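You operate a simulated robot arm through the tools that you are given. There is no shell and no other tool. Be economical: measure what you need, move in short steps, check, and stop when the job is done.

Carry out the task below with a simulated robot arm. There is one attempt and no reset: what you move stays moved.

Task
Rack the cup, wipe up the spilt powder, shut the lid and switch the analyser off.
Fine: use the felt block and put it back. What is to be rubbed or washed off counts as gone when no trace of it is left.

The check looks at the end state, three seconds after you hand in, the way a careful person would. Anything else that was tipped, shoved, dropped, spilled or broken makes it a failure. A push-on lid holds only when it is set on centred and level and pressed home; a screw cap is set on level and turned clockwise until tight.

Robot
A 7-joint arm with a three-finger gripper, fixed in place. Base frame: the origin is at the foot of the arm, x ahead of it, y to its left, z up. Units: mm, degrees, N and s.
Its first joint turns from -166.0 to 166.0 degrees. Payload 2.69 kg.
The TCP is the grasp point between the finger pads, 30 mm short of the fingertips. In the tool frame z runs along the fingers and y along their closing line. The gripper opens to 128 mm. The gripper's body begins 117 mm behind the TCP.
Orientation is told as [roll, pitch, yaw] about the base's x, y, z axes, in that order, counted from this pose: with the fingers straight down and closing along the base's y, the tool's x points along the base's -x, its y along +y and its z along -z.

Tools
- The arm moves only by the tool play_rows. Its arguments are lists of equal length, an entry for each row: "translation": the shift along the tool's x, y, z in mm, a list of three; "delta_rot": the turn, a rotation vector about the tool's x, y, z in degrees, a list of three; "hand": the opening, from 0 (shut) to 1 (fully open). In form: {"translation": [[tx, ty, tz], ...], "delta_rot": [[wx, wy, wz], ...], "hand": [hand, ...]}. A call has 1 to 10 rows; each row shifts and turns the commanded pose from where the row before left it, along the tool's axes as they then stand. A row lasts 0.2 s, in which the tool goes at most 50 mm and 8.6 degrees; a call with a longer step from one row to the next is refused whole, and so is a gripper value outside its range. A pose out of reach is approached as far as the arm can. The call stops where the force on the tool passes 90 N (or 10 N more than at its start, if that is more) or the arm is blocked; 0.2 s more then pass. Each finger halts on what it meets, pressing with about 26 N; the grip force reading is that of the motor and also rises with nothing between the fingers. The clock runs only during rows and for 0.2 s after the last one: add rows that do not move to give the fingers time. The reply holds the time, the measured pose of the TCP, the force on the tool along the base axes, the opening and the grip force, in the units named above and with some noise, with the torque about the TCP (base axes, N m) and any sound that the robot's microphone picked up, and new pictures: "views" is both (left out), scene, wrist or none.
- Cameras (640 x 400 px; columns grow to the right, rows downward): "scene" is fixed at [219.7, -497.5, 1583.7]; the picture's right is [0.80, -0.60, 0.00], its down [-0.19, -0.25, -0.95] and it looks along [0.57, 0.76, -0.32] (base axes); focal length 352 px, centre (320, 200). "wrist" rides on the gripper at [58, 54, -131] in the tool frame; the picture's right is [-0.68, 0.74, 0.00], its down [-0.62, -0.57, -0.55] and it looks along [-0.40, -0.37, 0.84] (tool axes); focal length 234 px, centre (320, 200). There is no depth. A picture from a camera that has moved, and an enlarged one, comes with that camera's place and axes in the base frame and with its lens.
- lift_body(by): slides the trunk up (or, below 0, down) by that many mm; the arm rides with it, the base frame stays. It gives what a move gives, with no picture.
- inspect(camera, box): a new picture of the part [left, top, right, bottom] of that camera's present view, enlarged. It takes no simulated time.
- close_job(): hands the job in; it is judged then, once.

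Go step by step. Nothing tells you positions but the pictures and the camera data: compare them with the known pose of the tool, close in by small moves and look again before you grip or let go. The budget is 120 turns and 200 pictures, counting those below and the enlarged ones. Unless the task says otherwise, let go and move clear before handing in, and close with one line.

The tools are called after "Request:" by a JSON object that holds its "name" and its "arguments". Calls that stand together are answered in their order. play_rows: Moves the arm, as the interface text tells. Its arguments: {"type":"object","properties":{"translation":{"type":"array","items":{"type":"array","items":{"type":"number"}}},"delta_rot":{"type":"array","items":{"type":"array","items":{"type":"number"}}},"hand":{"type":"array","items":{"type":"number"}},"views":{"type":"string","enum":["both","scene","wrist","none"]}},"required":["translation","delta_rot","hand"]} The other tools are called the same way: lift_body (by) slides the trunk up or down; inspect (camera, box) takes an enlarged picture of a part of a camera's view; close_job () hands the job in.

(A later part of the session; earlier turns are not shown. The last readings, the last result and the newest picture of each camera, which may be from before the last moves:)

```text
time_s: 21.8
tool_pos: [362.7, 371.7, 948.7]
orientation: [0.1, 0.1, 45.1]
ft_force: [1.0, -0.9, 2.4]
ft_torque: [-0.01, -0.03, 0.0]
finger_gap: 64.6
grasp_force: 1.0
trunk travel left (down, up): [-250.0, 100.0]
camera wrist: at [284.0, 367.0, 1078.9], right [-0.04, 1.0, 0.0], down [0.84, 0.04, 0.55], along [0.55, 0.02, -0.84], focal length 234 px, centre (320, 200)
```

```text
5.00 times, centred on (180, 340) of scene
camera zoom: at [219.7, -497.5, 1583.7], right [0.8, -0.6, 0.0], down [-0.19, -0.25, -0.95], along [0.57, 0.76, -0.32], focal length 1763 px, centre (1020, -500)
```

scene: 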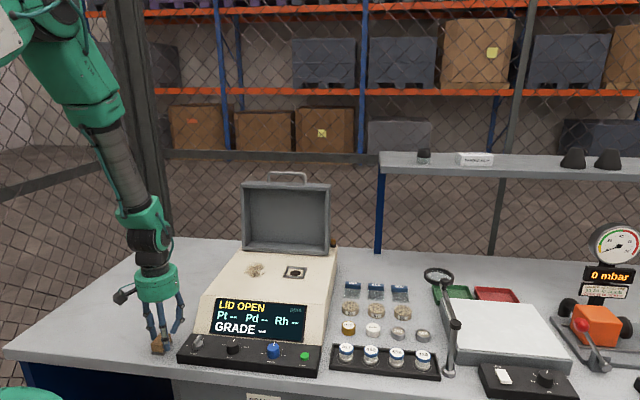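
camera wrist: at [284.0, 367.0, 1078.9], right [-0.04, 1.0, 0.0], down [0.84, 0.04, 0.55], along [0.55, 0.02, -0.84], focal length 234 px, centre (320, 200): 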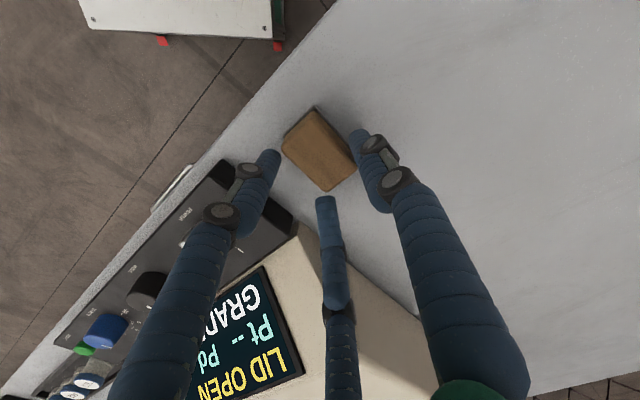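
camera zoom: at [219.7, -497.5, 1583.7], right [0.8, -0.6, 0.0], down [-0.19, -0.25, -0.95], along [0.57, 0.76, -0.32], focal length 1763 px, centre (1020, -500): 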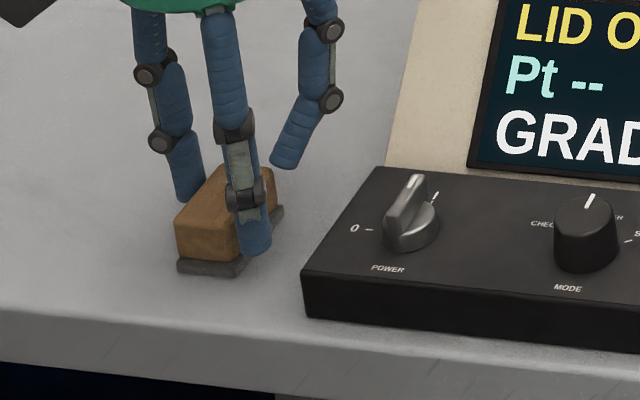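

The block was nudged by a fingertip: the hand really does behave like three fingers. It has to go back to its original spot anyway (centre 362.5, 372.5, long side along 46°). I rise and re-measure.

Request:
{"name": "play_rows", "arguments": {"translation": [[0, 0, -5], [0, 0, -15], [0, 0, -30], [0, 0, 0]], "delta_rot": [[0, 0, 0], [0, 0, 0], [0, 0, 0], [0, 0, 0]], "hand": [0.6, 0.7, 0.7, 0.7]}}

Request:
{"name": "inspect", "arguments": {"camera": "scene", "box": [130, 300, 230, 380]}}

Request:
{"name": "inspect", "arguments": {"camera": "wrist", "box": [240, 80, 400, 180]}}

```text
time_s: 22.8
tool_pos: [364.5, 370.7, 999.3]
orientation: [0.1, 0.0, 45.0]
ft_force: [0.5, -0.4, -0.1]
ft_torque: [0.02, -0.06, -0.04]
finger_gap: 89.7
grasp_force: 0.0
trunk travel left (down, up): [-250.0, 100.0]
camera wrist: at [284.6, 367.2, 1129.3], right [-0.04, 1.0, 0.0], down [0.84, 0.04, 0.55], along [0.55, 0.02, -0.84], focal length 234 px, centre (320, 200)
```

scene: 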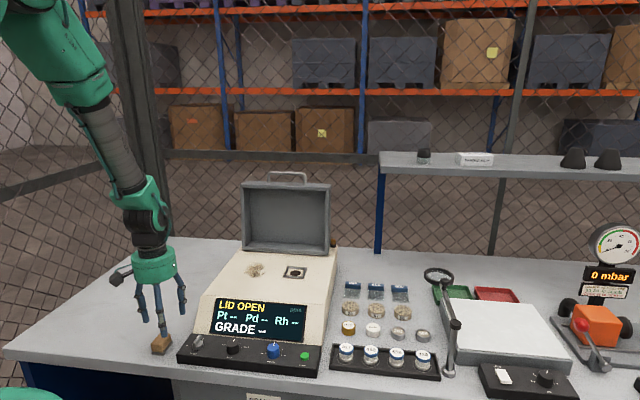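
wrist: 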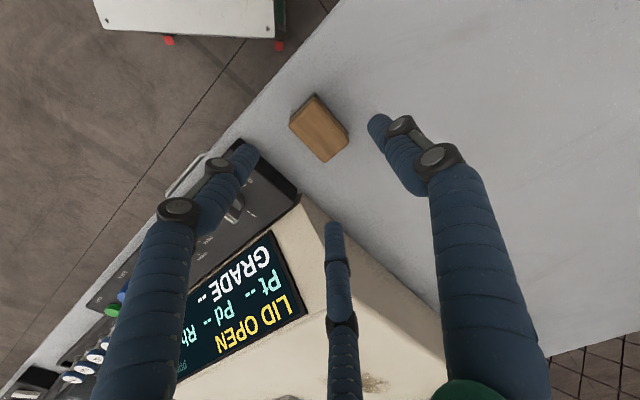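

```text
5.00 times, centred on (180, 340) of scene
camera zoom: at [219.7, -497.5, 1583.7], right [0.8, -0.6, 0.0], down [-0.19, -0.25, -0.95], along [0.57, 0.76, -0.32], focal length 1763 px, centre (1020, -500)
```

zoom: 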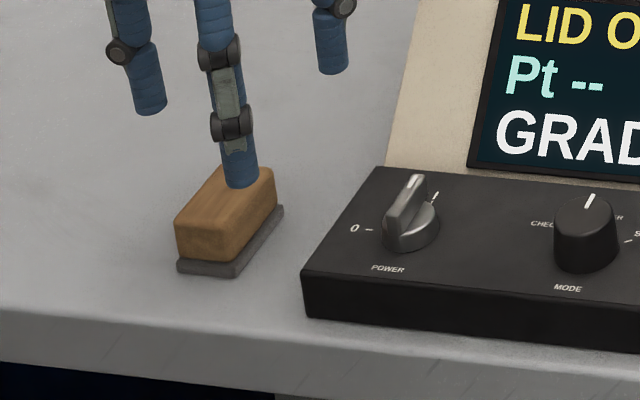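

```text
4.00 times, centred on (320, 130) of wrist
camera zoom: at [284.6, 367.2, 1129.3], right [-0.04, 1.0, 0.0], down [0.84, 0.04, 0.55], along [0.55, 0.02, -0.84], focal length 937 px, centre (320, 480)
```

zoom: 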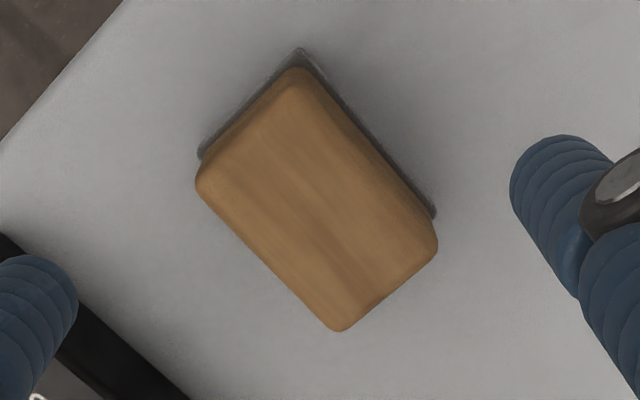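

The block moved about 19 mm, still square to the bench, and is now centred near (343.5, 370). I'll offset so the single finger presses one long side and the other two press the opposite one, and I'll keep the hand wide on the way down.

Request:
{"name": "play_rows", "arguments": {"translation": [[8, 5, 0], [7.3, 4.4, 0], [0, 0, 20], [0, 0, 10], [0, 0, 0]], "delta_rot": [[0, 0, 0], [0, 0, 0], [0, 0, 0], [0, 0, 0], [0, 0, 0]], "hand": [0.7, 0.7, 0.7, 0.7, 0.7]}}

Request:
{"name": "inspect", "arguments": {"camera": "scene", "box": [130, 300, 230, 380]}}

Request:
{"name": "inspect", "arguments": {"camera": "wrist", "box": [220, 80, 420, 230]}}

```text
time_s: 24.0
tool_pos: [346.1, 366.7, 968.3]
orientation: [0.0, 0.1, 45.0]
ft_force: [1.2, -0.3, -0.5]
ft_torque: [0.01, -0.04, -0.01]
finger_gap: 89.6
grasp_force: 0.1
trunk travel left (down, up): [-250.0, 100.0]
camera wrist: at [267.2, 363.2, 1098.8], right [-0.04, 1.0, 0.0], down [0.84, 0.04, 0.55], along [0.55, 0.02, -0.84], focal length 234 px, centre (320, 200)
```

scene: 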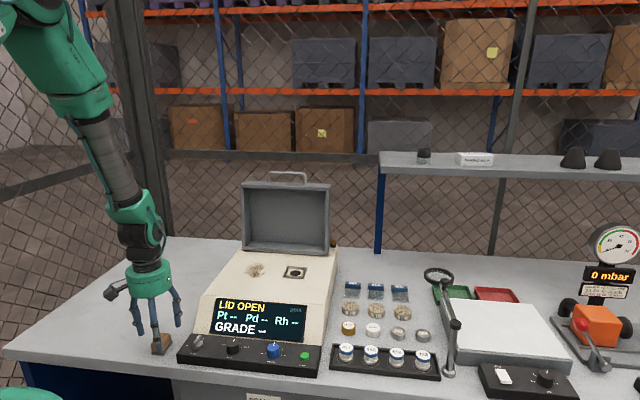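
wrist: 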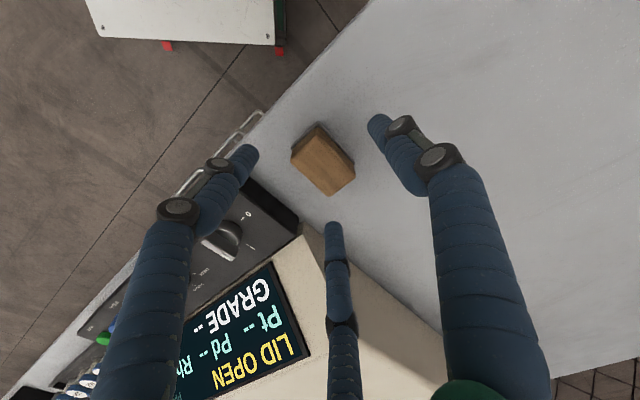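

```text
5.00 times, centred on (180, 340) of scene
camera zoom: at [219.7, -497.5, 1583.7], right [0.8, -0.6, 0.0], down [-0.19, -0.25, -0.95], along [0.57, 0.76, -0.32], focal length 1763 px, centre (1020, -500)
```

zoom: 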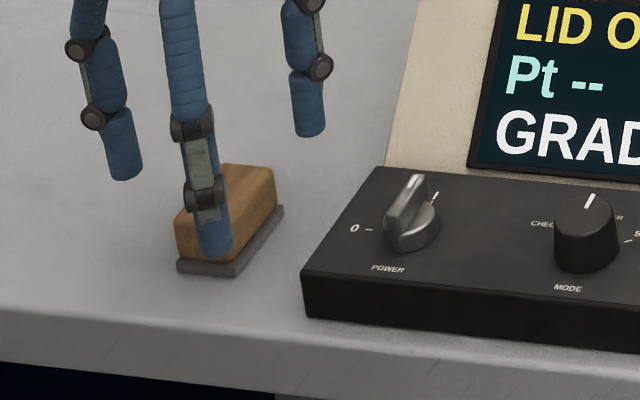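

```text
2.67 times, centred on (320, 155) of wrist
camera zoom: at [267.2, 363.2, 1098.8], right [-0.04, 1.0, 0.0], down [0.84, 0.04, 0.55], along [0.55, 0.02, -0.84], focal length 624 px, centre (320, 320)
```

zoom: 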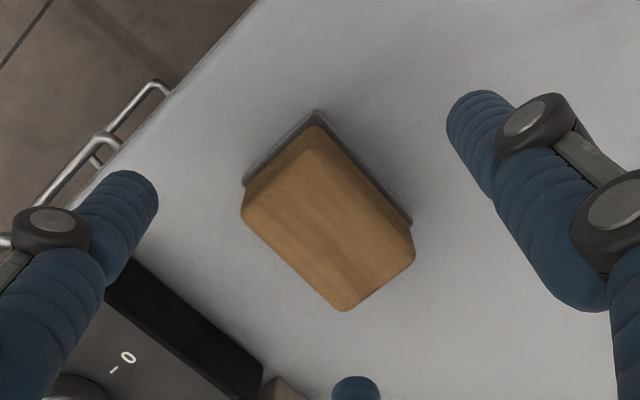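

Request:
{"name": "play_rows", "arguments": {"translation": [[2.5, 0.5, 0], [0, 0, 8], [0, 0, 8], [0, 0, 4], [0, 0, 0]], "delta_rot": [[0, 0, 0], [0, 0, 0], [0, 0, 0], [0, 0, 0], [0, 0, 0]], "hand": [0.7, 0.7, 0.7, 0.7, 0.7]}}

Request:
{"name": "inspect", "arguments": {"camera": "scene", "box": [130, 300, 230, 380]}}

Request:
{"name": "inspect", "arguments": {"camera": "wrist", "box": [220, 80, 420, 230]}}

```text
time_s: 25.2
tool_pos: [345.4, 367.3, 949.5]
orientation: [-0.1, -0.1, 45.2]
ft_force: [0.3, -0.1, 0.4]
ft_torque: [-0.01, 0.0, -0.02]
finger_gap: 89.6
grasp_force: 0.1
trunk travel left (down, up): [-250.0, 100.0]
camera wrist: at [265.4, 361.7, 1079.4], right [-0.04, 1.0, 0.0], down [0.84, 0.04, 0.55], along [0.55, 0.02, -0.84], focal length 234 px, centre (320, 200)
```

scene: 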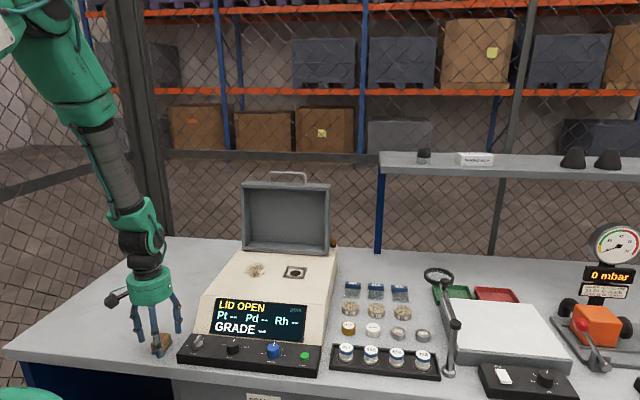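
wrist: 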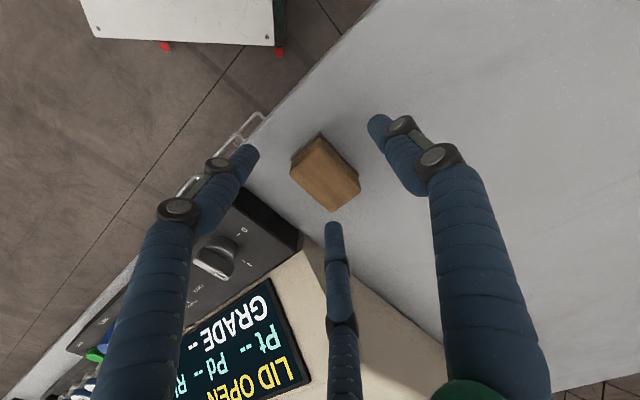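

```text
5.00 times, centred on (180, 340) of scene
camera zoom: at [219.7, -497.5, 1583.7], right [0.8, -0.6, 0.0], down [-0.19, -0.25, -0.95], along [0.57, 0.76, -0.32], focal length 1763 px, centre (1020, -500)
```

zoom: 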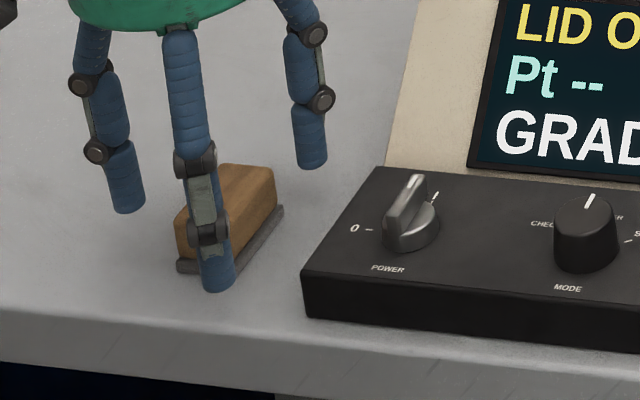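

```text
2.67 times, centred on (320, 155) of wrist
camera zoom: at [265.4, 361.7, 1079.4], right [-0.04, 1.0, 0.0], down [0.84, 0.04, 0.55], along [0.55, 0.02, -0.84], focal length 624 px, centre (320, 320)
```

zoom: 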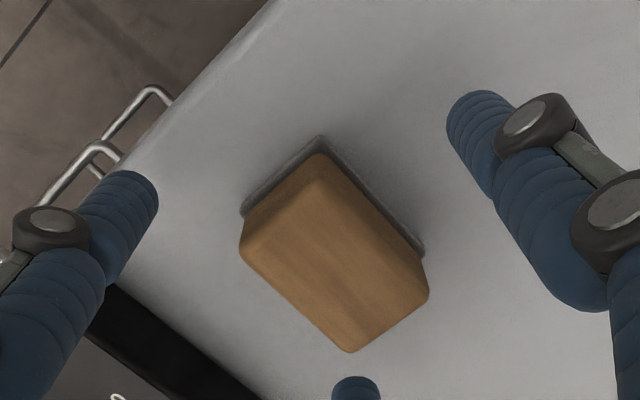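

Well placed. I close slowly.

Request:
{"name": "play_rows", "arguments": {"translation": [[0, 0, 0], [0, 0, 0], [0, 0, 0], [0, 0, 0], [0, 0, 0]], "delta_rot": [[0, 0, 0], [0, 0, 0], [0, 0, 0], [0, 0, 0], [0, 0, 0]], "hand": [0.6, 0.5, 0.42, 0.38, 0.38]}}

Request:
{"name": "inspect", "arguments": {"camera": "scene", "box": [130, 300, 230, 380]}}

Request:
{"name": "inspect", "arguments": {"camera": "wrist", "box": [220, 80, 420, 230]}}

```text
time_s: 26.4
tool_pos: [344.3, 366.0, 949.0]
orientation: [-0.1, 0.0, 44.9]
ft_force: [1.1, 0.2, -0.6]
ft_torque: [0.01, 0.0, 0.04]
finger_gap: 48.8
grasp_force: 0.0
trunk travel left (down, up): [-250.0, 100.0]
camera wrist: at [265.3, 361.6, 1079.4], right [-0.04, 1.0, 0.0], down [0.84, 0.04, 0.55], along [0.55, 0.02, -0.84], focal length 234 px, centre (320, 200)
```

scene: 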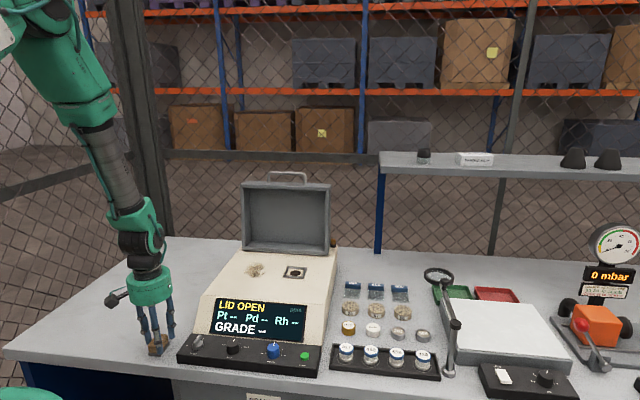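
wrist: 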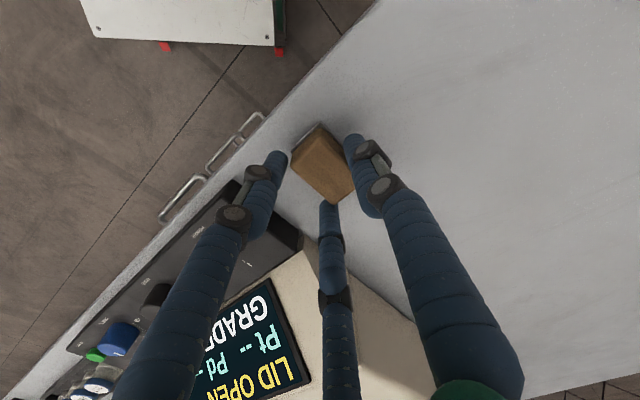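

```text
5.00 times, centred on (180, 340) of scene
camera zoom: at [219.7, -497.5, 1583.7], right [0.8, -0.6, 0.0], down [-0.19, -0.25, -0.95], along [0.57, 0.76, -0.32], focal length 1763 px, centre (1020, -500)
```

zoom: 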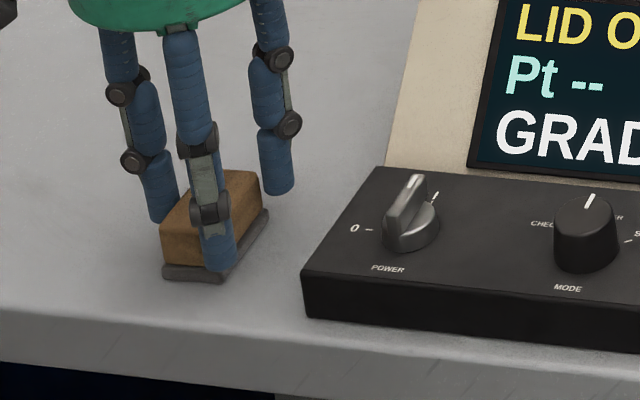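

```text
2.67 times, centred on (320, 155) of wrist
camera zoom: at [265.3, 361.6, 1079.4], right [-0.04, 1.0, 0.0], down [0.84, 0.04, 0.55], along [0.55, 0.02, -0.84], focal length 624 px, centre (320, 320)
```

zoom: 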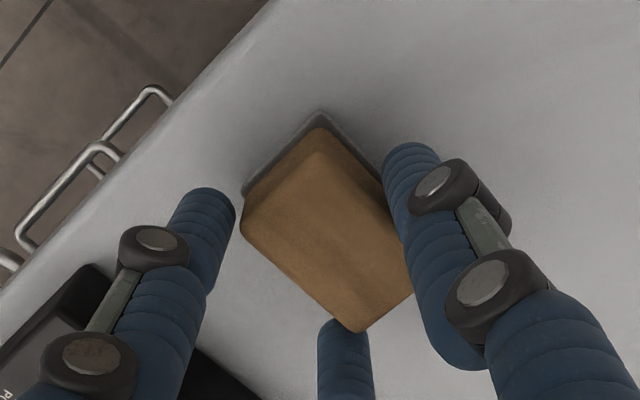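

The rear finger is centring the block by its corner, and the front finger is almost touching. I keep closing to seat the grip.

Request:
{"name": "play_rows", "arguments": {"translation": [[0, 0, 0], [0, 0, 0], [0, 0, 0], [0, 0, 0]], "delta_rot": [[0, 0, 0], [0, 0, 0], [0, 0, 0], [0, 0, 0]], "hand": [0.35, 0.3, 0.2, 0.2]}}

Request:
{"name": "inspect", "arguments": {"camera": "scene", "box": [130, 300, 230, 380]}}

Request:
{"name": "inspect", "arguments": {"camera": "wrist", "box": [220, 80, 420, 230]}}

```text
time_s: 27.4
tool_pos: [343.7, 366.2, 948.7]
orientation: [0.0, 0.0, 45.0]
ft_force: [-0.3, 1.0, 0.7]
ft_torque: [0.0, 0.0, -0.01]
finger_gap: 38.4
grasp_force: 26.2
trunk travel left (down, up): [-250.0, 100.0]
camera wrist: at [265.3, 361.6, 1079.4], right [-0.04, 1.0, 0.0], down [0.84, 0.04, 0.55], along [0.55, 0.02, -0.84], focal length 234 px, centre (320, 200)
```

scene: 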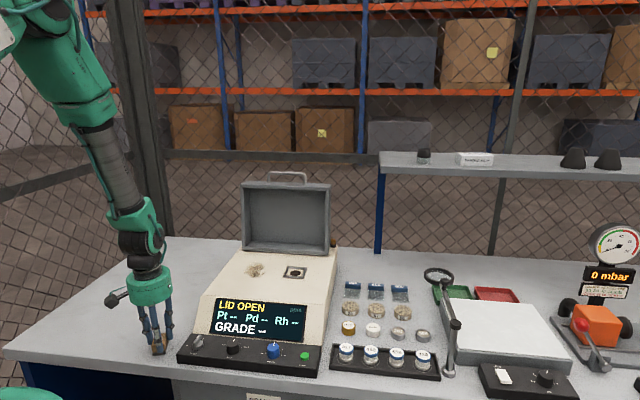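
wrist: 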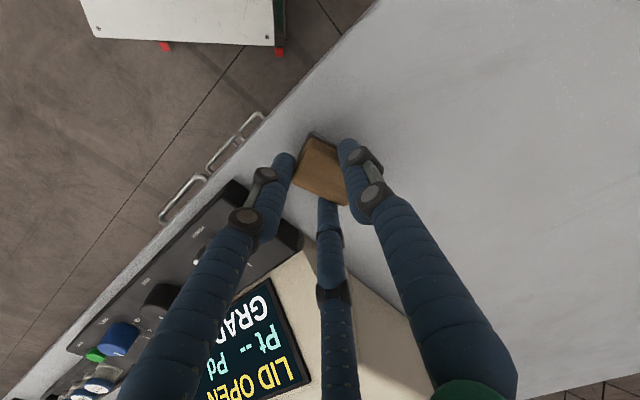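

```text
5.00 times, centred on (180, 340) of scene
camera zoom: at [219.7, -497.5, 1583.7], right [0.8, -0.6, 0.0], down [-0.19, -0.25, -0.95], along [0.57, 0.76, -0.32], focal length 1763 px, centre (1020, -500)
```

zoom: 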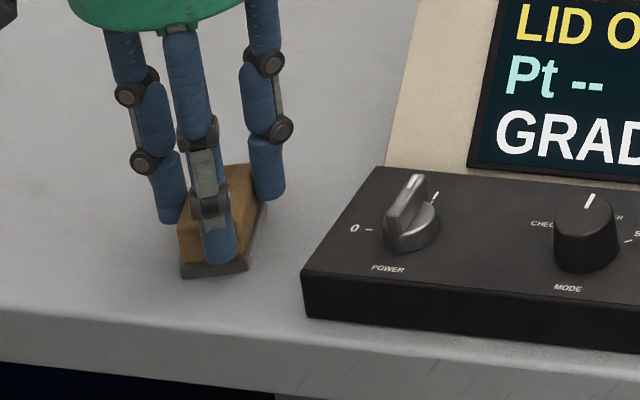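

```text
2.67 times, centred on (320, 155) of wrist
camera zoom: at [265.3, 361.6, 1079.4], right [-0.04, 1.0, 0.0], down [0.84, 0.04, 0.55], along [0.55, 0.02, -0.84], focal length 624 px, centre (320, 320)
```

zoom: 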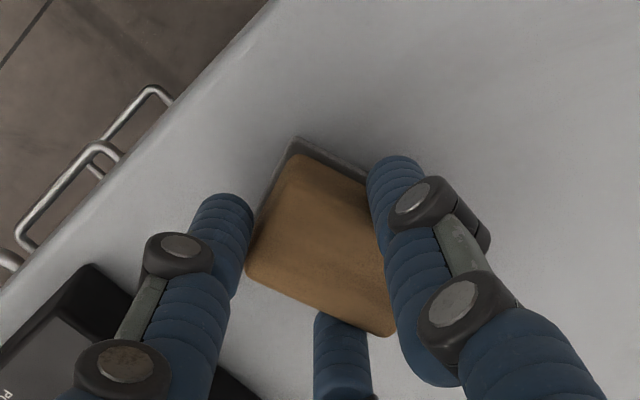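

Gripped at 38 mm. The block turned about 18° in the hand, which I can undo when I put it back. I lift and check that it holds.

Request:
{"name": "play_rows", "arguments": {"translation": [[0, 0, -10], [0, 0, -20], [0, 0, -40], [0, 0, -50], [0, 0, 0]], "delta_rot": [[0, 0, 0], [0, 0, 0], [0, 0, 0], [0, 0, 0], [0, 0, 0]], "hand": [0.15, 0.15, 0.15, 0.15, 0.15]}}

Request:
{"name": "inspect", "arguments": {"camera": "wrist", "box": [220, 80, 420, 230]}}

Request:
{"name": "inspect", "arguments": {"camera": "scene", "box": [110, 210, 230, 306]}}

```text
time_s: 28.6
tool_pos: [342.8, 365.2, 1071.2]
orientation: [0.0, 0.0, 45.0]
ft_force: [-0.5, 0.1, 0.0]
ft_torque: [0.05, -0.02, 0.01]
finger_gap: 38.4
grasp_force: 26.1
trunk travel left (down, up): [-250.0, 100.0]
camera wrist: at [264.1, 361.0, 1201.7], right [-0.04, 1.0, 0.0], down [0.84, 0.04, 0.55], along [0.55, 0.02, -0.84], focal length 234 px, centre (320, 200)
```

scene: 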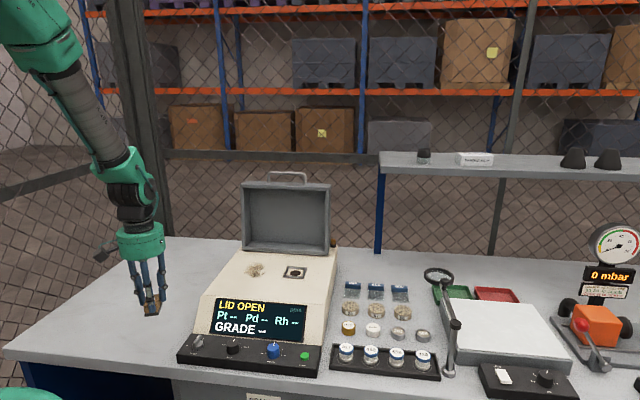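
wrist: 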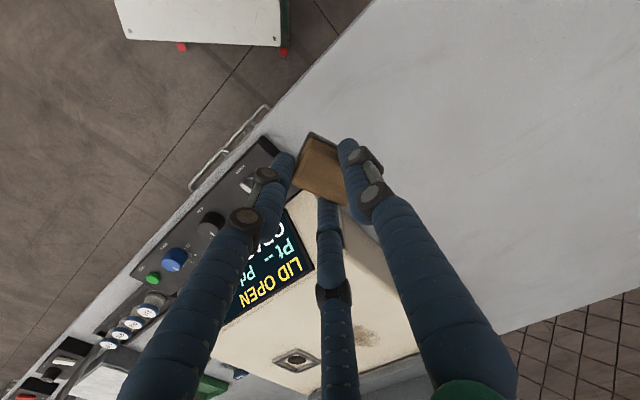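

```text
2.67 times, centred on (320, 155) of wrist
camera zoom: at [264.1, 361.0, 1201.7], right [-0.04, 1.0, 0.0], down [0.84, 0.04, 0.55], along [0.55, 0.02, -0.84], focal length 624 px, centre (320, 320)
```

zoom: 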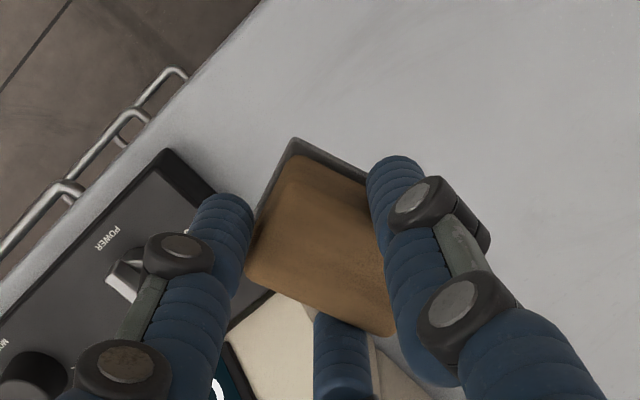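

```text
4.17 times, centred on (170, 258) of scene
camera zoom: at [219.7, -497.5, 1583.7], right [0.8, -0.6, 0.0], down [-0.19, -0.25, -0.95], along [0.57, 0.76, -0.32], focal length 1469 px, centre (945, -42)
```

zoom: 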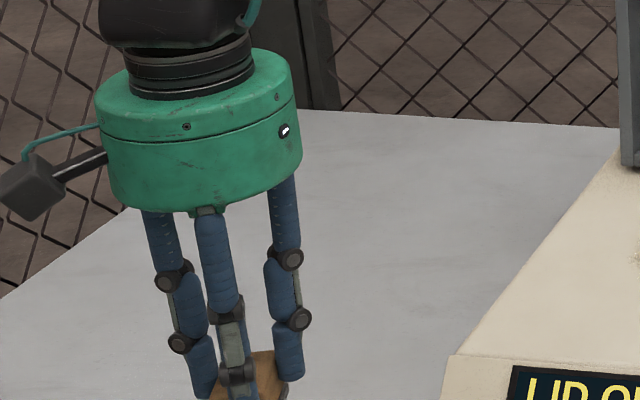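

Held firmly. I carry the block over the powder (about 660, 432) with good clearance.

Request:
{"name": "play_rows", "arguments": {"translation": [[0, 0, -40], [-39.2, -26.3, 0], [-39.2, -26.3, 0], [-39.2, -26.3, 0], [-39.2, -26.3, 0], [-39.2, -26.3, 0], [-39.2, -26.3, 0], [-39.2, -26.3, 0], [0, 0, 20], [0, 0, 0]], "delta_rot": [[0, 0, 0], [0, 0, 0], [0, 0, 0], [0, 0, 0], [0, 0, 0], [0, 0, 0], [0, 0, 0], [0, 0, 0], [0, 0, 0], [0, 0, 0]], "hand": [0.15, 0.15, 0.15, 0.15, 0.15, 0.15, 0.15, 0.15, 0.15, 0.15]}}

Request:
{"name": "inspect", "arguments": {"camera": "scene", "box": [200, 190, 340, 290]}}

```text
time_s: 30.8
tool_pos: [668.5, 431.3, 1088.9]
orientation: [-0.1, -0.1, 45.0]
ft_force: [0.2, 0.3, -1.0]
ft_torque: [0.02, -0.02, -0.02]
finger_gap: 38.2
grasp_force: 26.0
trunk travel left (down, up): [-250.0, 100.0]
camera wrist: at [590.6, 426.9, 1219.3], right [-0.04, 1.0, 0.0], down [0.84, 0.04, 0.55], along [0.55, 0.02, -0.84], focal length 234 px, centre (320, 200)
```

scene: 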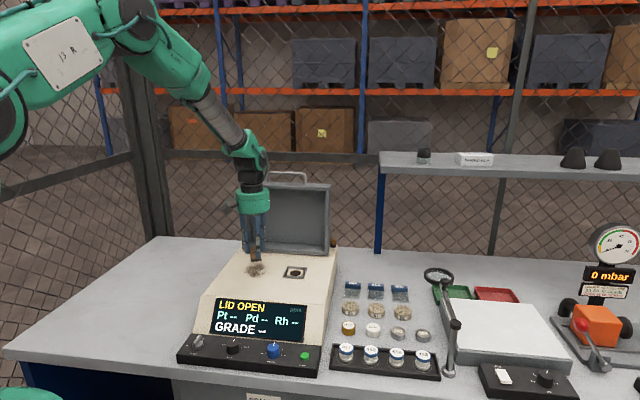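
wrist: 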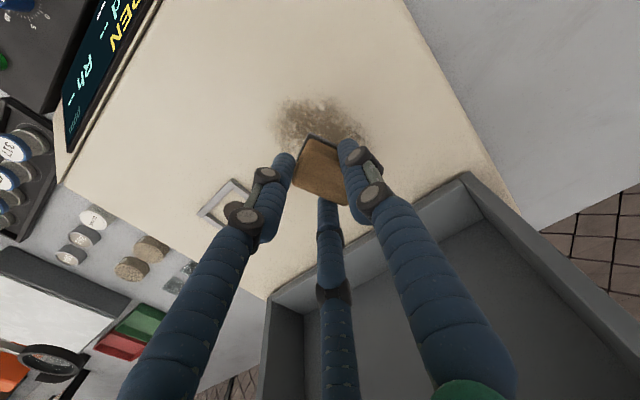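

```text
4.00 times, centred on (270, 240) of scene
camera zoom: at [219.7, -497.5, 1583.7], right [0.8, -0.6, 0.0], down [-0.19, -0.25, -0.95], along [0.57, 0.76, -0.32], focal length 1410 px, centre (520, 40)
```

zoom: 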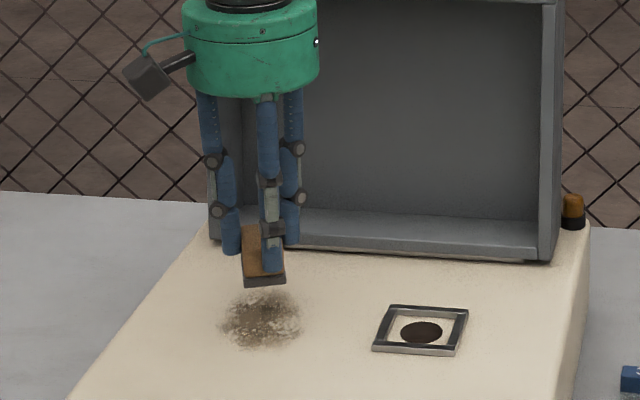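

Powder confirmed centred near (660, 430). I lower until the felt touches.

Request:
{"name": "play_rows", "arguments": {"translation": [[0, 0, 15], [0, 0, 10], [0, 0, 0]], "delta_rot": [[0, 0, 0], [0, 0, 0], [0, 0, 0]], "hand": [0.15, 0.15, 0.15], "views": "none"}}

Request:
{"name": "inspect", "arguments": {"camera": "scene", "box": [220, 220, 320, 290]}}

```text
time_s: 31.6
tool_pos: [668.3, 431.2, 1063.6]
orientation: [-0.1, 0.0, 45.0]
ft_force: [-0.1, -0.1, -0.5]
ft_torque: [0.0, 0.01, -0.02]
finger_gap: 38.0
grasp_force: 25.7
trunk travel left (down, up): [-250.0, 100.0]
```

```text
5.71 times, centred on (270, 255) of scene
camera zoom: at [219.7, -497.5, 1583.7], right [0.8, -0.6, 0.0], down [-0.19, -0.25, -0.95], along [0.57, 0.76, -0.32], focal length 2014 px, centre (606, -114)
```

zoom: 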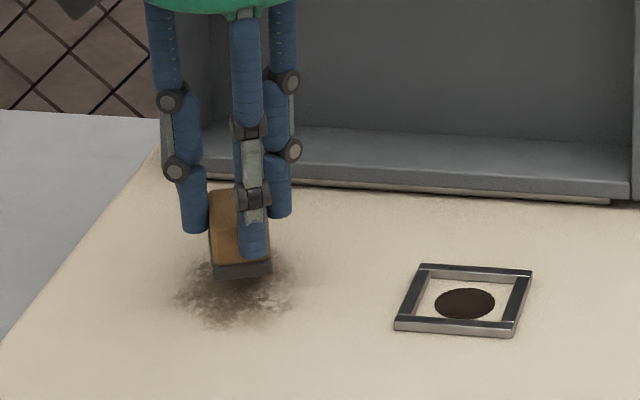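

Request:
{"name": "play_rows", "arguments": {"translation": [[0, 0, 4], [0, 0, 3], [0, 0, 0]], "delta_rot": [[0, 0, 0], [0, 0, 0], [0, 0, 0]], "hand": [0.15, 0.15, 0.15], "views": "none"}}

Request:
{"name": "play_rows", "arguments": {"translation": [[0, 0, 1.5], [0, 0, 1], [0, 0, 0]], "delta_rot": [[0, 0, 0], [0, 0, 0], [0, 0, 0]], "hand": [0.15, 0.15, 0.15], "views": "none"}}

```text
time_s: 32.4
tool_pos: [668.2, 430.5, 1056.0]
orientation: [-0.1, -0.1, 45.1]
ft_force: [0.1, -0.4, -0.3]
ft_torque: [0.01, -0.03, -0.01]
finger_gap: 38.2
grasp_force: 25.9
trunk travel left (down, up): [-250.0, 100.0]
```

```text
time_s: 33.2
tool_pos: [668.5, 429.8, 1055.4]
orientation: [0.0, 0.1, 45.0]
ft_force: [0.5, -0.5, -0.7]
ft_torque: [0.02, -0.01, 0.0]
finger_gap: 38.1
grasp_force: 25.8
trunk travel left (down, up): [-250.0, 100.0]
```

Request:
{"name": "play_rows", "arguments": {"translation": [[0, 0, 1.5], [0, 0, 1.5], [0, 0, 0]], "delta_rot": [[0, 0, 0], [0, 0, 0], [0, 0, 0]], "hand": [0.15, 0.15, 0.15], "views": "none"}}

Request:
{"name": "inspect", "arguments": {"camera": "scene", "box": [220, 220, 320, 290]}}

```text
time_s: 34.0
tool_pos: [668.3, 430.7, 1051.6]
orientation: [0.1, 0.0, 45.0]
ft_force: [-0.7, 0.3, -0.5]
ft_torque: [0.06, -0.02, -0.02]
finger_gap: 38.1
grasp_force: 26.4
trunk travel left (down, up): [-250.0, 100.0]
```

```text
5.71 times, centred on (270, 255) of scene
camera zoom: at [219.7, -497.5, 1583.7], right [0.8, -0.6, 0.0], down [-0.19, -0.25, -0.95], along [0.57, 0.76, -0.32], focal length 2014 px, centre (606, -114)
```

zoom: 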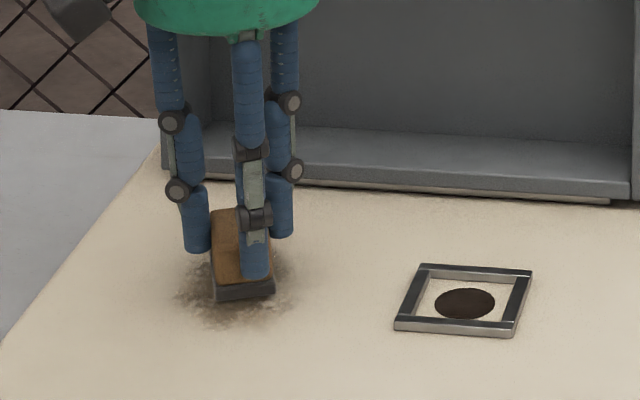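

Request:
{"name": "play_rows", "arguments": {"translation": [[0, 0, 1.5], [0, 0, 1], [0, 0, 0]], "delta_rot": [[0, 0, 0], [0, 0, 0], [0, 0, 0]], "hand": [0.15, 0.15, 0.15], "views": "none"}}

Request:
{"name": "play_rows", "arguments": {"translation": [[0, 0, 1], [0, 0, 1], [0, 0, 0]], "delta_rot": [[0, 0, 0], [0, 0, 0], [0, 0, 0]], "hand": [0.15, 0.15, 0.15], "views": "none"}}

```text
time_s: 34.8
tool_pos: [666.4, 430.7, 1049.2]
orientation: [0.0, 0.1, 45.0]
ft_force: [0.1, -0.2, 0.0]
ft_torque: [0.02, 0.03, 0.0]
finger_gap: 38.1
grasp_force: 25.7
trunk travel left (down, up): [-250.0, 100.0]
```

```text
time_s: 35.6
tool_pos: [667.4, 430.7, 1048.9]
orientation: [0.0, 0.0, 44.9]
ft_force: [-0.8, 2.7, 11.5]
ft_torque: [0.09, 0.07, -0.05]
finger_gap: 37.9
grasp_force: 26.4
trunk travel left (down, up): [-250.0, 100.0]
```

Contact at 11 N. I start wiping with strokes left and right.

Request:
{"name": "play_rows", "arguments": {"translation": [[0, 25, 0], [0, 25, 0], [0, -25, 0], [0, -25, 0], [0, -25, 0], [0, -25, 0], [0, 25, 0], [0, 25, 0], [0, 0, 0]], "delta_rot": [[0, 0, 0], [0, 0, 0], [0, 0, 0], [0, 0, 0], [0, 0, 0], [0, 0, 0], [0, 0, 0], [0, 0, 0], [0, 0, 0]], "hand": [0.15, 0.15, 0.15, 0.15, 0.15, 0.15, 0.15, 0.15, 0.15], "views": "wrist"}}

Request:
{"name": "inspect", "arguments": {"camera": "scene", "box": [220, 220, 320, 290]}}

```text
time_s: 37.6
tool_pos: [667.8, 429.8, 1048.5]
orientation: [0.1, -0.2, 45.0]
ft_force: [3.0, -2.3, 24.0]
ft_torque: [0.21, -0.18, -0.09]
finger_gap: 37.7
grasp_force: 26.2
trunk travel left (down, up): [-250.0, 100.0]
camera wrist: at [589.7, 425.2, 1178.6], right [-0.04, 1.0, 0.0], down [0.83, 0.04, 0.55], along [0.55, 0.02, -0.84], focal length 234 px, centre (320, 200)
```

wrist: 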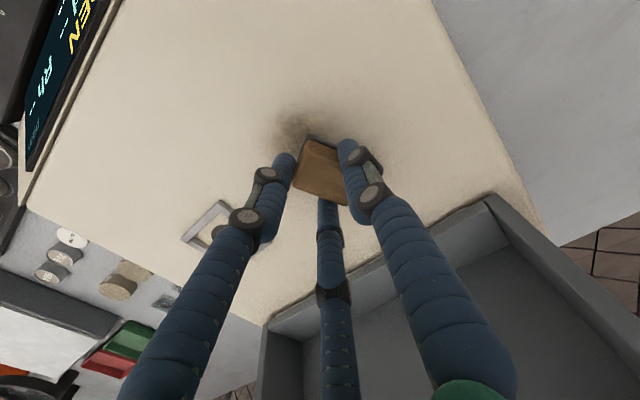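

```text
5.71 times, centred on (270, 255) of scene
camera zoom: at [219.7, -497.5, 1583.7], right [0.8, -0.6, 0.0], down [-0.19, -0.25, -0.95], along [0.57, 0.76, -0.32], focal length 2014 px, centre (606, -114)
```

zoom: 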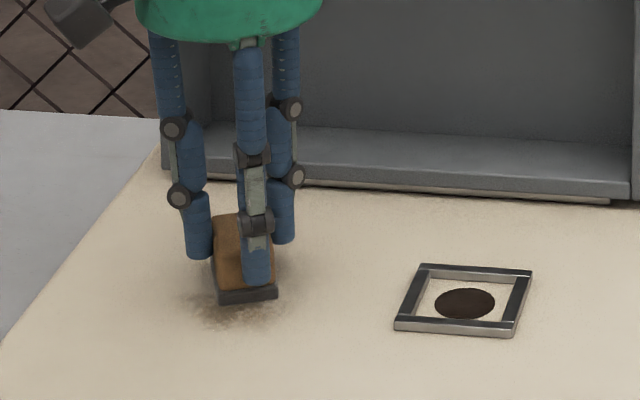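

The powder comes off. I wipe the front part next, with slightly less pressure.

Request:
{"name": "play_rows", "arguments": {"translation": [[16, 0, -0.5], [0, 25, 0], [0, 25, 0], [0, -25, 0], [0, -25, 0], [0, -25, 0], [0, -25, 0], [0, 25, 0], [0, 25, 0], [0, 0, 0]], "delta_rot": [[0, 0, 0], [0, 0, 0], [0, 0, 0], [0, 0, 0], [0, 0, 0], [0, 0, 0], [0, 0, 0], [0, 0, 0], [0, 0, 0], [0, 0, 0]], "hand": [0.15, 0.15, 0.15, 0.15, 0.15, 0.15, 0.15, 0.15, 0.15, 0.15], "views": "none"}}

Request:
{"name": "play_rows", "arguments": {"translation": [[16, 0, 0], [0, 25, 0], [0, 25, 0], [0, -25, 0], [0, -25, 0], [0, -25, 0], [0, -25, 0], [0, 25, 0], [0, 25, 0], [0, 0, 0]], "delta_rot": [[0, 0, 0], [0, 0, 0], [0, 0, 0], [0, 0, 0], [0, 0, 0], [0, 0, 0], [0, 0, 0], [0, 0, 0], [0, 0, 0], [0, 0, 0]], "hand": [0.15, 0.15, 0.15, 0.15, 0.15, 0.15, 0.15, 0.15, 0.15, 0.15], "views": "wrist"}}

Request:
{"name": "inspect", "arguments": {"camera": "scene", "box": [220, 220, 320, 290]}}

```text
time_s: 39.8
tool_pos: [655.3, 418.1, 1046.8]
orientation: [0.0, 0.0, 45.0]
ft_force: [0.4, -1.7, 15.8]
ft_torque: [0.23, -0.07, -0.04]
finger_gap: 37.7
grasp_force: 26.3
trunk travel left (down, up): [-250.0, 100.0]
```

```text
time_s: 42.0
tool_pos: [643.7, 406.2, 1047.3]
orientation: [-0.1, 0.1, 45.0]
ft_force: [-0.2, 0.6, -0.6]
ft_torque: [-0.03, 0.01, -0.04]
finger_gap: 37.6
grasp_force: 26.4
trunk travel left (down, up): [-250.0, 100.0]
camera wrist: at [565.5, 403.2, 1177.9], right [-0.04, 1.0, 0.0], down [0.84, 0.04, 0.55], along [0.55, 0.02, -0.84], focal length 234 px, centre (320, 200)
```

wrist: 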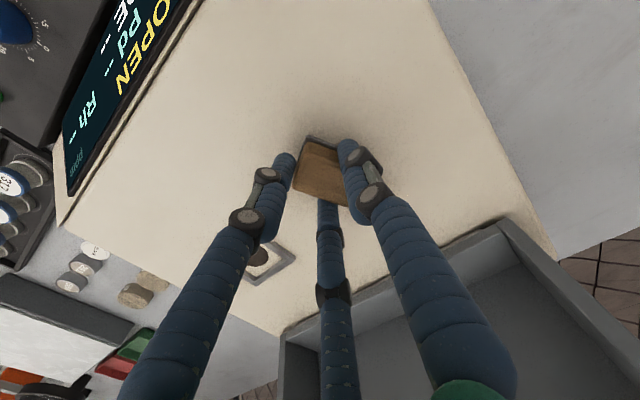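

```text
5.71 times, centred on (270, 255) of scene
camera zoom: at [219.7, -497.5, 1583.7], right [0.8, -0.6, 0.0], down [-0.19, -0.25, -0.95], along [0.57, 0.76, -0.32], focal length 2014 px, centre (606, -114)
```

zoom: 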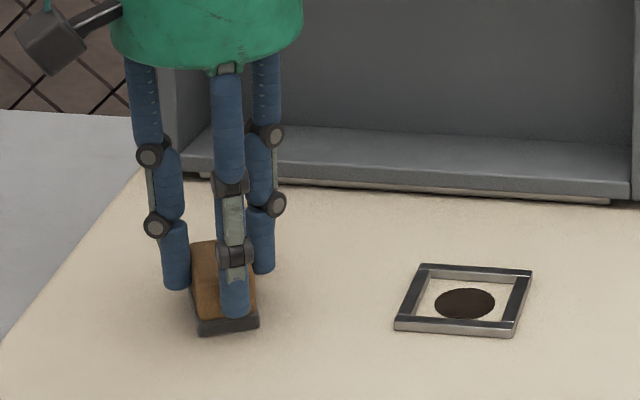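

The front looks clean. I lift and step aside to see what remains.

Request:
{"name": "play_rows", "arguments": {"translation": [[0, 0, -15], [20, 20, -20], [30, 30, -10], [0, 0, 0]], "delta_rot": [[0, 0, 0], [0, 0, 0], [0, 0, 0], [0, 0, 0]], "hand": [0.15, 0.15, 0.15, 0.15], "views": "none"}}

Request:
{"name": "inspect", "arguments": {"camera": "scene", "box": [220, 220, 320, 290]}}

Request:
{"name": "inspect", "arguments": {"camera": "wrist", "box": [180, 60, 500, 260]}}

```text
time_s: 43.0
tool_pos: [575.5, 406.8, 1093.8]
orientation: [0.1, 0.0, 45.0]
ft_force: [0.4, 0.5, 0.5]
ft_torque: [0.0, -0.09, 0.03]
finger_gap: 37.9
grasp_force: 25.3
trunk travel left (down, up): [-250.0, 100.0]
```

```text
5.71 times, centred on (270, 255) of scene
camera zoom: at [219.7, -497.5, 1583.7], right [0.8, -0.6, 0.0], down [-0.19, -0.25, -0.95], along [0.57, 0.76, -0.32], focal length 2014 px, centre (606, -114)
```

zoom: 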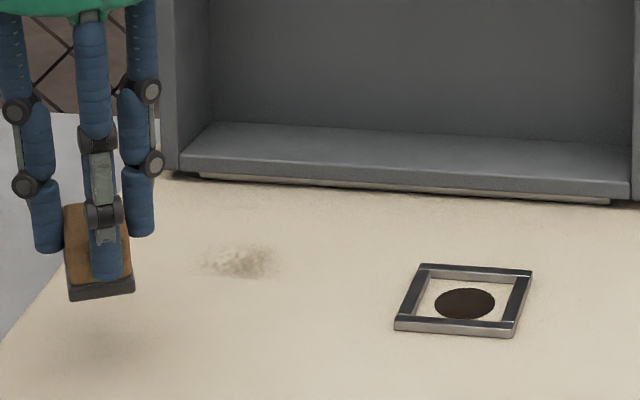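

```text
2.00 times, centred on (340, 160) of wrist
camera zoom: at [496.0, 403.6, 1223.5], right [-0.04, 1.0, 0.0], down [0.84, 0.04, 0.55], along [0.55, 0.02, -0.84], focal length 468 px, centre (280, 280)
```

zoom: 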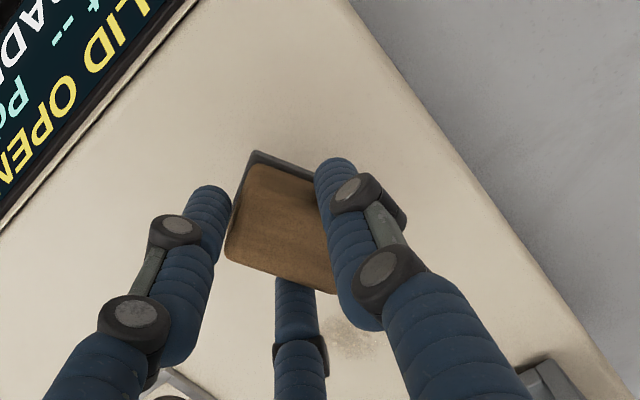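

A faint patch is left at the rear, around (677, 458). The lid edge is far enough back, so I move there and wipe again.

Request:
{"name": "play_rows", "arguments": {"translation": [[-36, -15, 0], [-36, -15, 0], [-34.5, -14, 0], [0, 0, 20], [0, 0, 19], [0, 0, 0]], "delta_rot": [[0, 0, 0], [0, 0, 0], [0, 0, 0], [0, 0, 0], [0, 0, 0], [0, 0, 0]], "hand": [0.15, 0.15, 0.15, 0.15, 0.15, 0.15], "views": "none"}}

Request:
{"name": "play_rows", "arguments": {"translation": [[0, 0, 1.5], [0, 0, 1.5], [0, 0, 1], [0, 0, 0]], "delta_rot": [[0, 0, 0], [0, 0, 0], [0, 0, 0], [0, 0, 0]], "hand": [0.15, 0.15, 0.15, 0.15], "views": "none"}}

Request:
{"name": "inspect", "arguments": {"camera": "scene", "box": [220, 220, 320, 290]}}

```text
time_s: 44.4
tool_pos: [681.9, 452.2, 1054.1]
orientation: [0.0, 0.0, 45.1]
ft_force: [1.5, -0.5, 0.2]
ft_torque: [-0.01, 0.01, 0.01]
finger_gap: 37.4
grasp_force: 26.7
trunk travel left (down, up): [-250.0, 100.0]
```

```text
time_s: 45.4
tool_pos: [682.6, 451.7, 1049.9]
orientation: [0.0, -0.1, 45.1]
ft_force: [-0.1, 0.0, -1.1]
ft_torque: [0.0, 0.01, 0.01]
finger_gap: 37.8
grasp_force: 25.9
trunk travel left (down, up): [-250.0, 100.0]
```

```text
5.71 times, centred on (270, 255) of scene
camera zoom: at [219.7, -497.5, 1583.7], right [0.8, -0.6, 0.0], down [-0.19, -0.25, -0.95], along [0.57, 0.76, -0.32], focal length 2014 px, centre (606, -114)
```

zoom: 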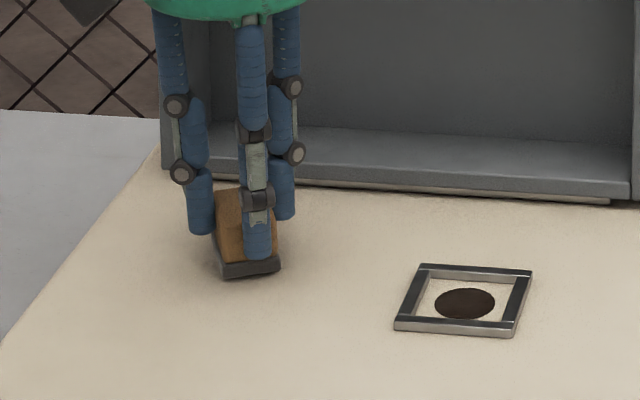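

Request:
{"name": "play_rows", "arguments": {"translation": [[0, 0, 1], [0, 0, 1], [0, 0, 0]], "delta_rot": [[0, 0, 0], [0, 0, 0], [0, 0, 0]], "hand": [0.15, 0.15, 0.15], "views": "none"}}

Request:
{"name": "play_rows", "arguments": {"translation": [[0, 0, 1], [0, 0, 0], [0, 0, 0]], "delta_rot": [[0, 0, 0], [0, 0, 0], [0, 0, 0]], "hand": [0.15, 0.15, 0.15], "views": "none"}}

```text
time_s: 46.2
tool_pos: [679.7, 451.4, 1047.9]
orientation: [0.0, -0.1, 45.1]
ft_force: [0.1, -1.2, -0.6]
ft_torque: [-0.02, 0.01, -0.01]
finger_gap: 37.6
grasp_force: 25.4
trunk travel left (down, up): [-250.0, 100.0]
```

```text
time_s: 47.0
tool_pos: [681.0, 452.2, 1046.9]
orientation: [0.0, 0.0, 45.0]
ft_force: [0.0, 0.7, 0.2]
ft_torque: [0.06, -0.02, -0.03]
finger_gap: 37.6
grasp_force: 25.8
trunk travel left (down, up): [-250.0, 100.0]
```

Request:
{"name": "play_rows", "arguments": {"translation": [[0, 0, 1], [0, 0, 0], [0, 0, 0]], "delta_rot": [[0, 0, 0], [0, 0, 0], [0, 0, 0]], "hand": [0.15, 0.15, 0.15], "views": "none"}}

Request:
{"name": "play_rows", "arguments": {"translation": [[0, 0, 0.7], [0, 0, 0], [0, 0, 0]], "delta_rot": [[0, 0, 0], [0, 0, 0], [0, 0, 0]], "hand": [0.15, 0.15, 0.15], "views": "none"}}

```text
time_s: 47.8
tool_pos: [680.0, 452.2, 1047.3]
orientation: [0.1, -0.2, 45.0]
ft_force: [-0.2, 1.3, 12.2]
ft_torque: [0.12, 0.06, 0.0]
finger_gap: 37.8
grasp_force: 25.9
trunk travel left (down, up): [-250.0, 100.0]
```

```text
time_s: 48.6
tool_pos: [682.6, 451.2, 1047.0]
orientation: [0.0, -0.1, 44.9]
ft_force: [1.9, 2.2, 21.2]
ft_torque: [0.28, -0.05, -0.03]
finger_gap: 37.7
grasp_force: 26.6
trunk travel left (down, up): [-250.0, 100.0]
```

Request:
{"name": "play_rows", "arguments": {"translation": [[0, 22, 0], [0, 22, 0], [0, -22, 0], [0, -22, 0], [0, -22, 0], [0, -22, 0], [-10, 22, 0], [0, 22, 0], [0, 22, 0], [0, 0, 0]], "delta_rot": [[0, 0, 0], [0, 0, 0], [0, 0, 0], [0, 0, 0], [0, 0, 0], [0, 0, 0], [0, 0, 0], [0, 0, 0], [0, 0, 0], [0, 0, 0]], "hand": [0.15, 0.15, 0.15, 0.15, 0.15, 0.15, 0.15, 0.15, 0.15, 0.15], "views": "none"}}

Request:
{"name": "play_rows", "arguments": {"translation": [[0, -22, 0.3], [0, -22, 0], [0, -22, 0], [10, 0, 0], [12, 22, 0], [0, 22, 0], [0, 22, 0], [0, -22, 0], [0, -22, 0], [0, 0, 0]], "delta_rot": [[0, 0, 0], [0, 0, 0], [0, 0, 0], [0, 0, 0], [0, 0, 0], [0, 0, 0], [0, 0, 0], [0, 0, 0], [0, 0, 0], [0, 0, 0]], "hand": [0.15, 0.15, 0.15, 0.15, 0.15, 0.15, 0.15, 0.15, 0.15, 0.15], "views": "none"}}

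Request:
{"name": "play_rows", "arguments": {"translation": [[0, 0, -15], [20, 20, -20], [30, 30, -15], [30, 30, 0], [0, 0, 0]], "delta_rot": [[0, 0, 0], [0, 0, 0], [0, 0, 0], [0, 0, 0], [0, 0, 0]], "hand": [0.15, 0.15, 0.15, 0.15, 0.15], "views": "none"}}

Request:
{"name": "inspect", "arguments": {"camera": "scene", "box": [220, 220, 320, 290]}}

Request:
{"name": "inspect", "arguments": {"camera": "wrist", "box": [180, 60, 500, 260]}}

```text
time_s: 50.8
tool_pos: [671.4, 475.5, 1044.5]
orientation: [0.1, 0.0, 45.0]
ft_force: [0.7, 0.0, 13.2]
ft_torque: [0.34, -0.11, -0.01]
finger_gap: 37.6
grasp_force: 26.1
trunk travel left (down, up): [-250.0, 100.0]
```

```text
time_s: 53.0
tool_pos: [687.2, 426.8, 1044.2]
orientation: [0.0, -0.1, 45.0]
ft_force: [-1.8, 4.4, 21.4]
ft_torque: [0.41, -0.01, 0.02]
finger_gap: 37.5
grasp_force: 25.9
trunk travel left (down, up): [-250.0, 100.0]
```

```text
time_s: 54.2
tool_pos: [576.2, 427.2, 1093.0]
orientation: [0.0, 0.1, 45.0]
ft_force: [0.3, -0.3, 0.7]
ft_torque: [-0.01, -0.11, 0.01]
finger_gap: 37.3
grasp_force: 26.0
trunk travel left (down, up): [-250.0, 100.0]
```

```text
5.71 times, centred on (270, 255) of scene
camera zoom: at [219.7, -497.5, 1583.7], right [0.8, -0.6, 0.0], down [-0.19, -0.25, -0.95], along [0.57, 0.76, -0.32], focal length 2014 px, centre (606, -114)
```

zoom: 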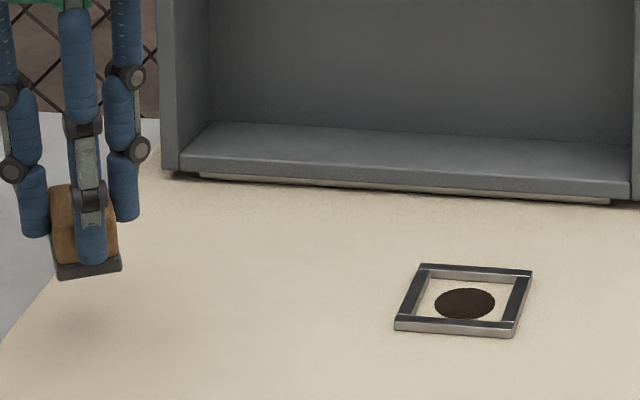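

```text
2.00 times, centred on (340, 160) of wrist
camera zoom: at [496.6, 423.1, 1224.1], right [-0.04, 1.0, 0.0], down [0.84, 0.04, 0.55], along [0.55, 0.02, -0.84], focal length 468 px, centre (280, 280)
```

zoom: 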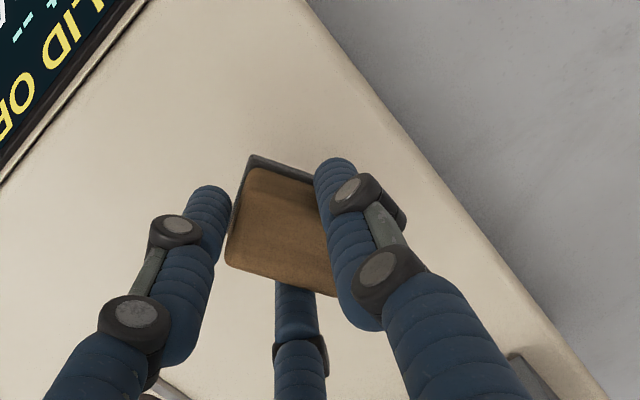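

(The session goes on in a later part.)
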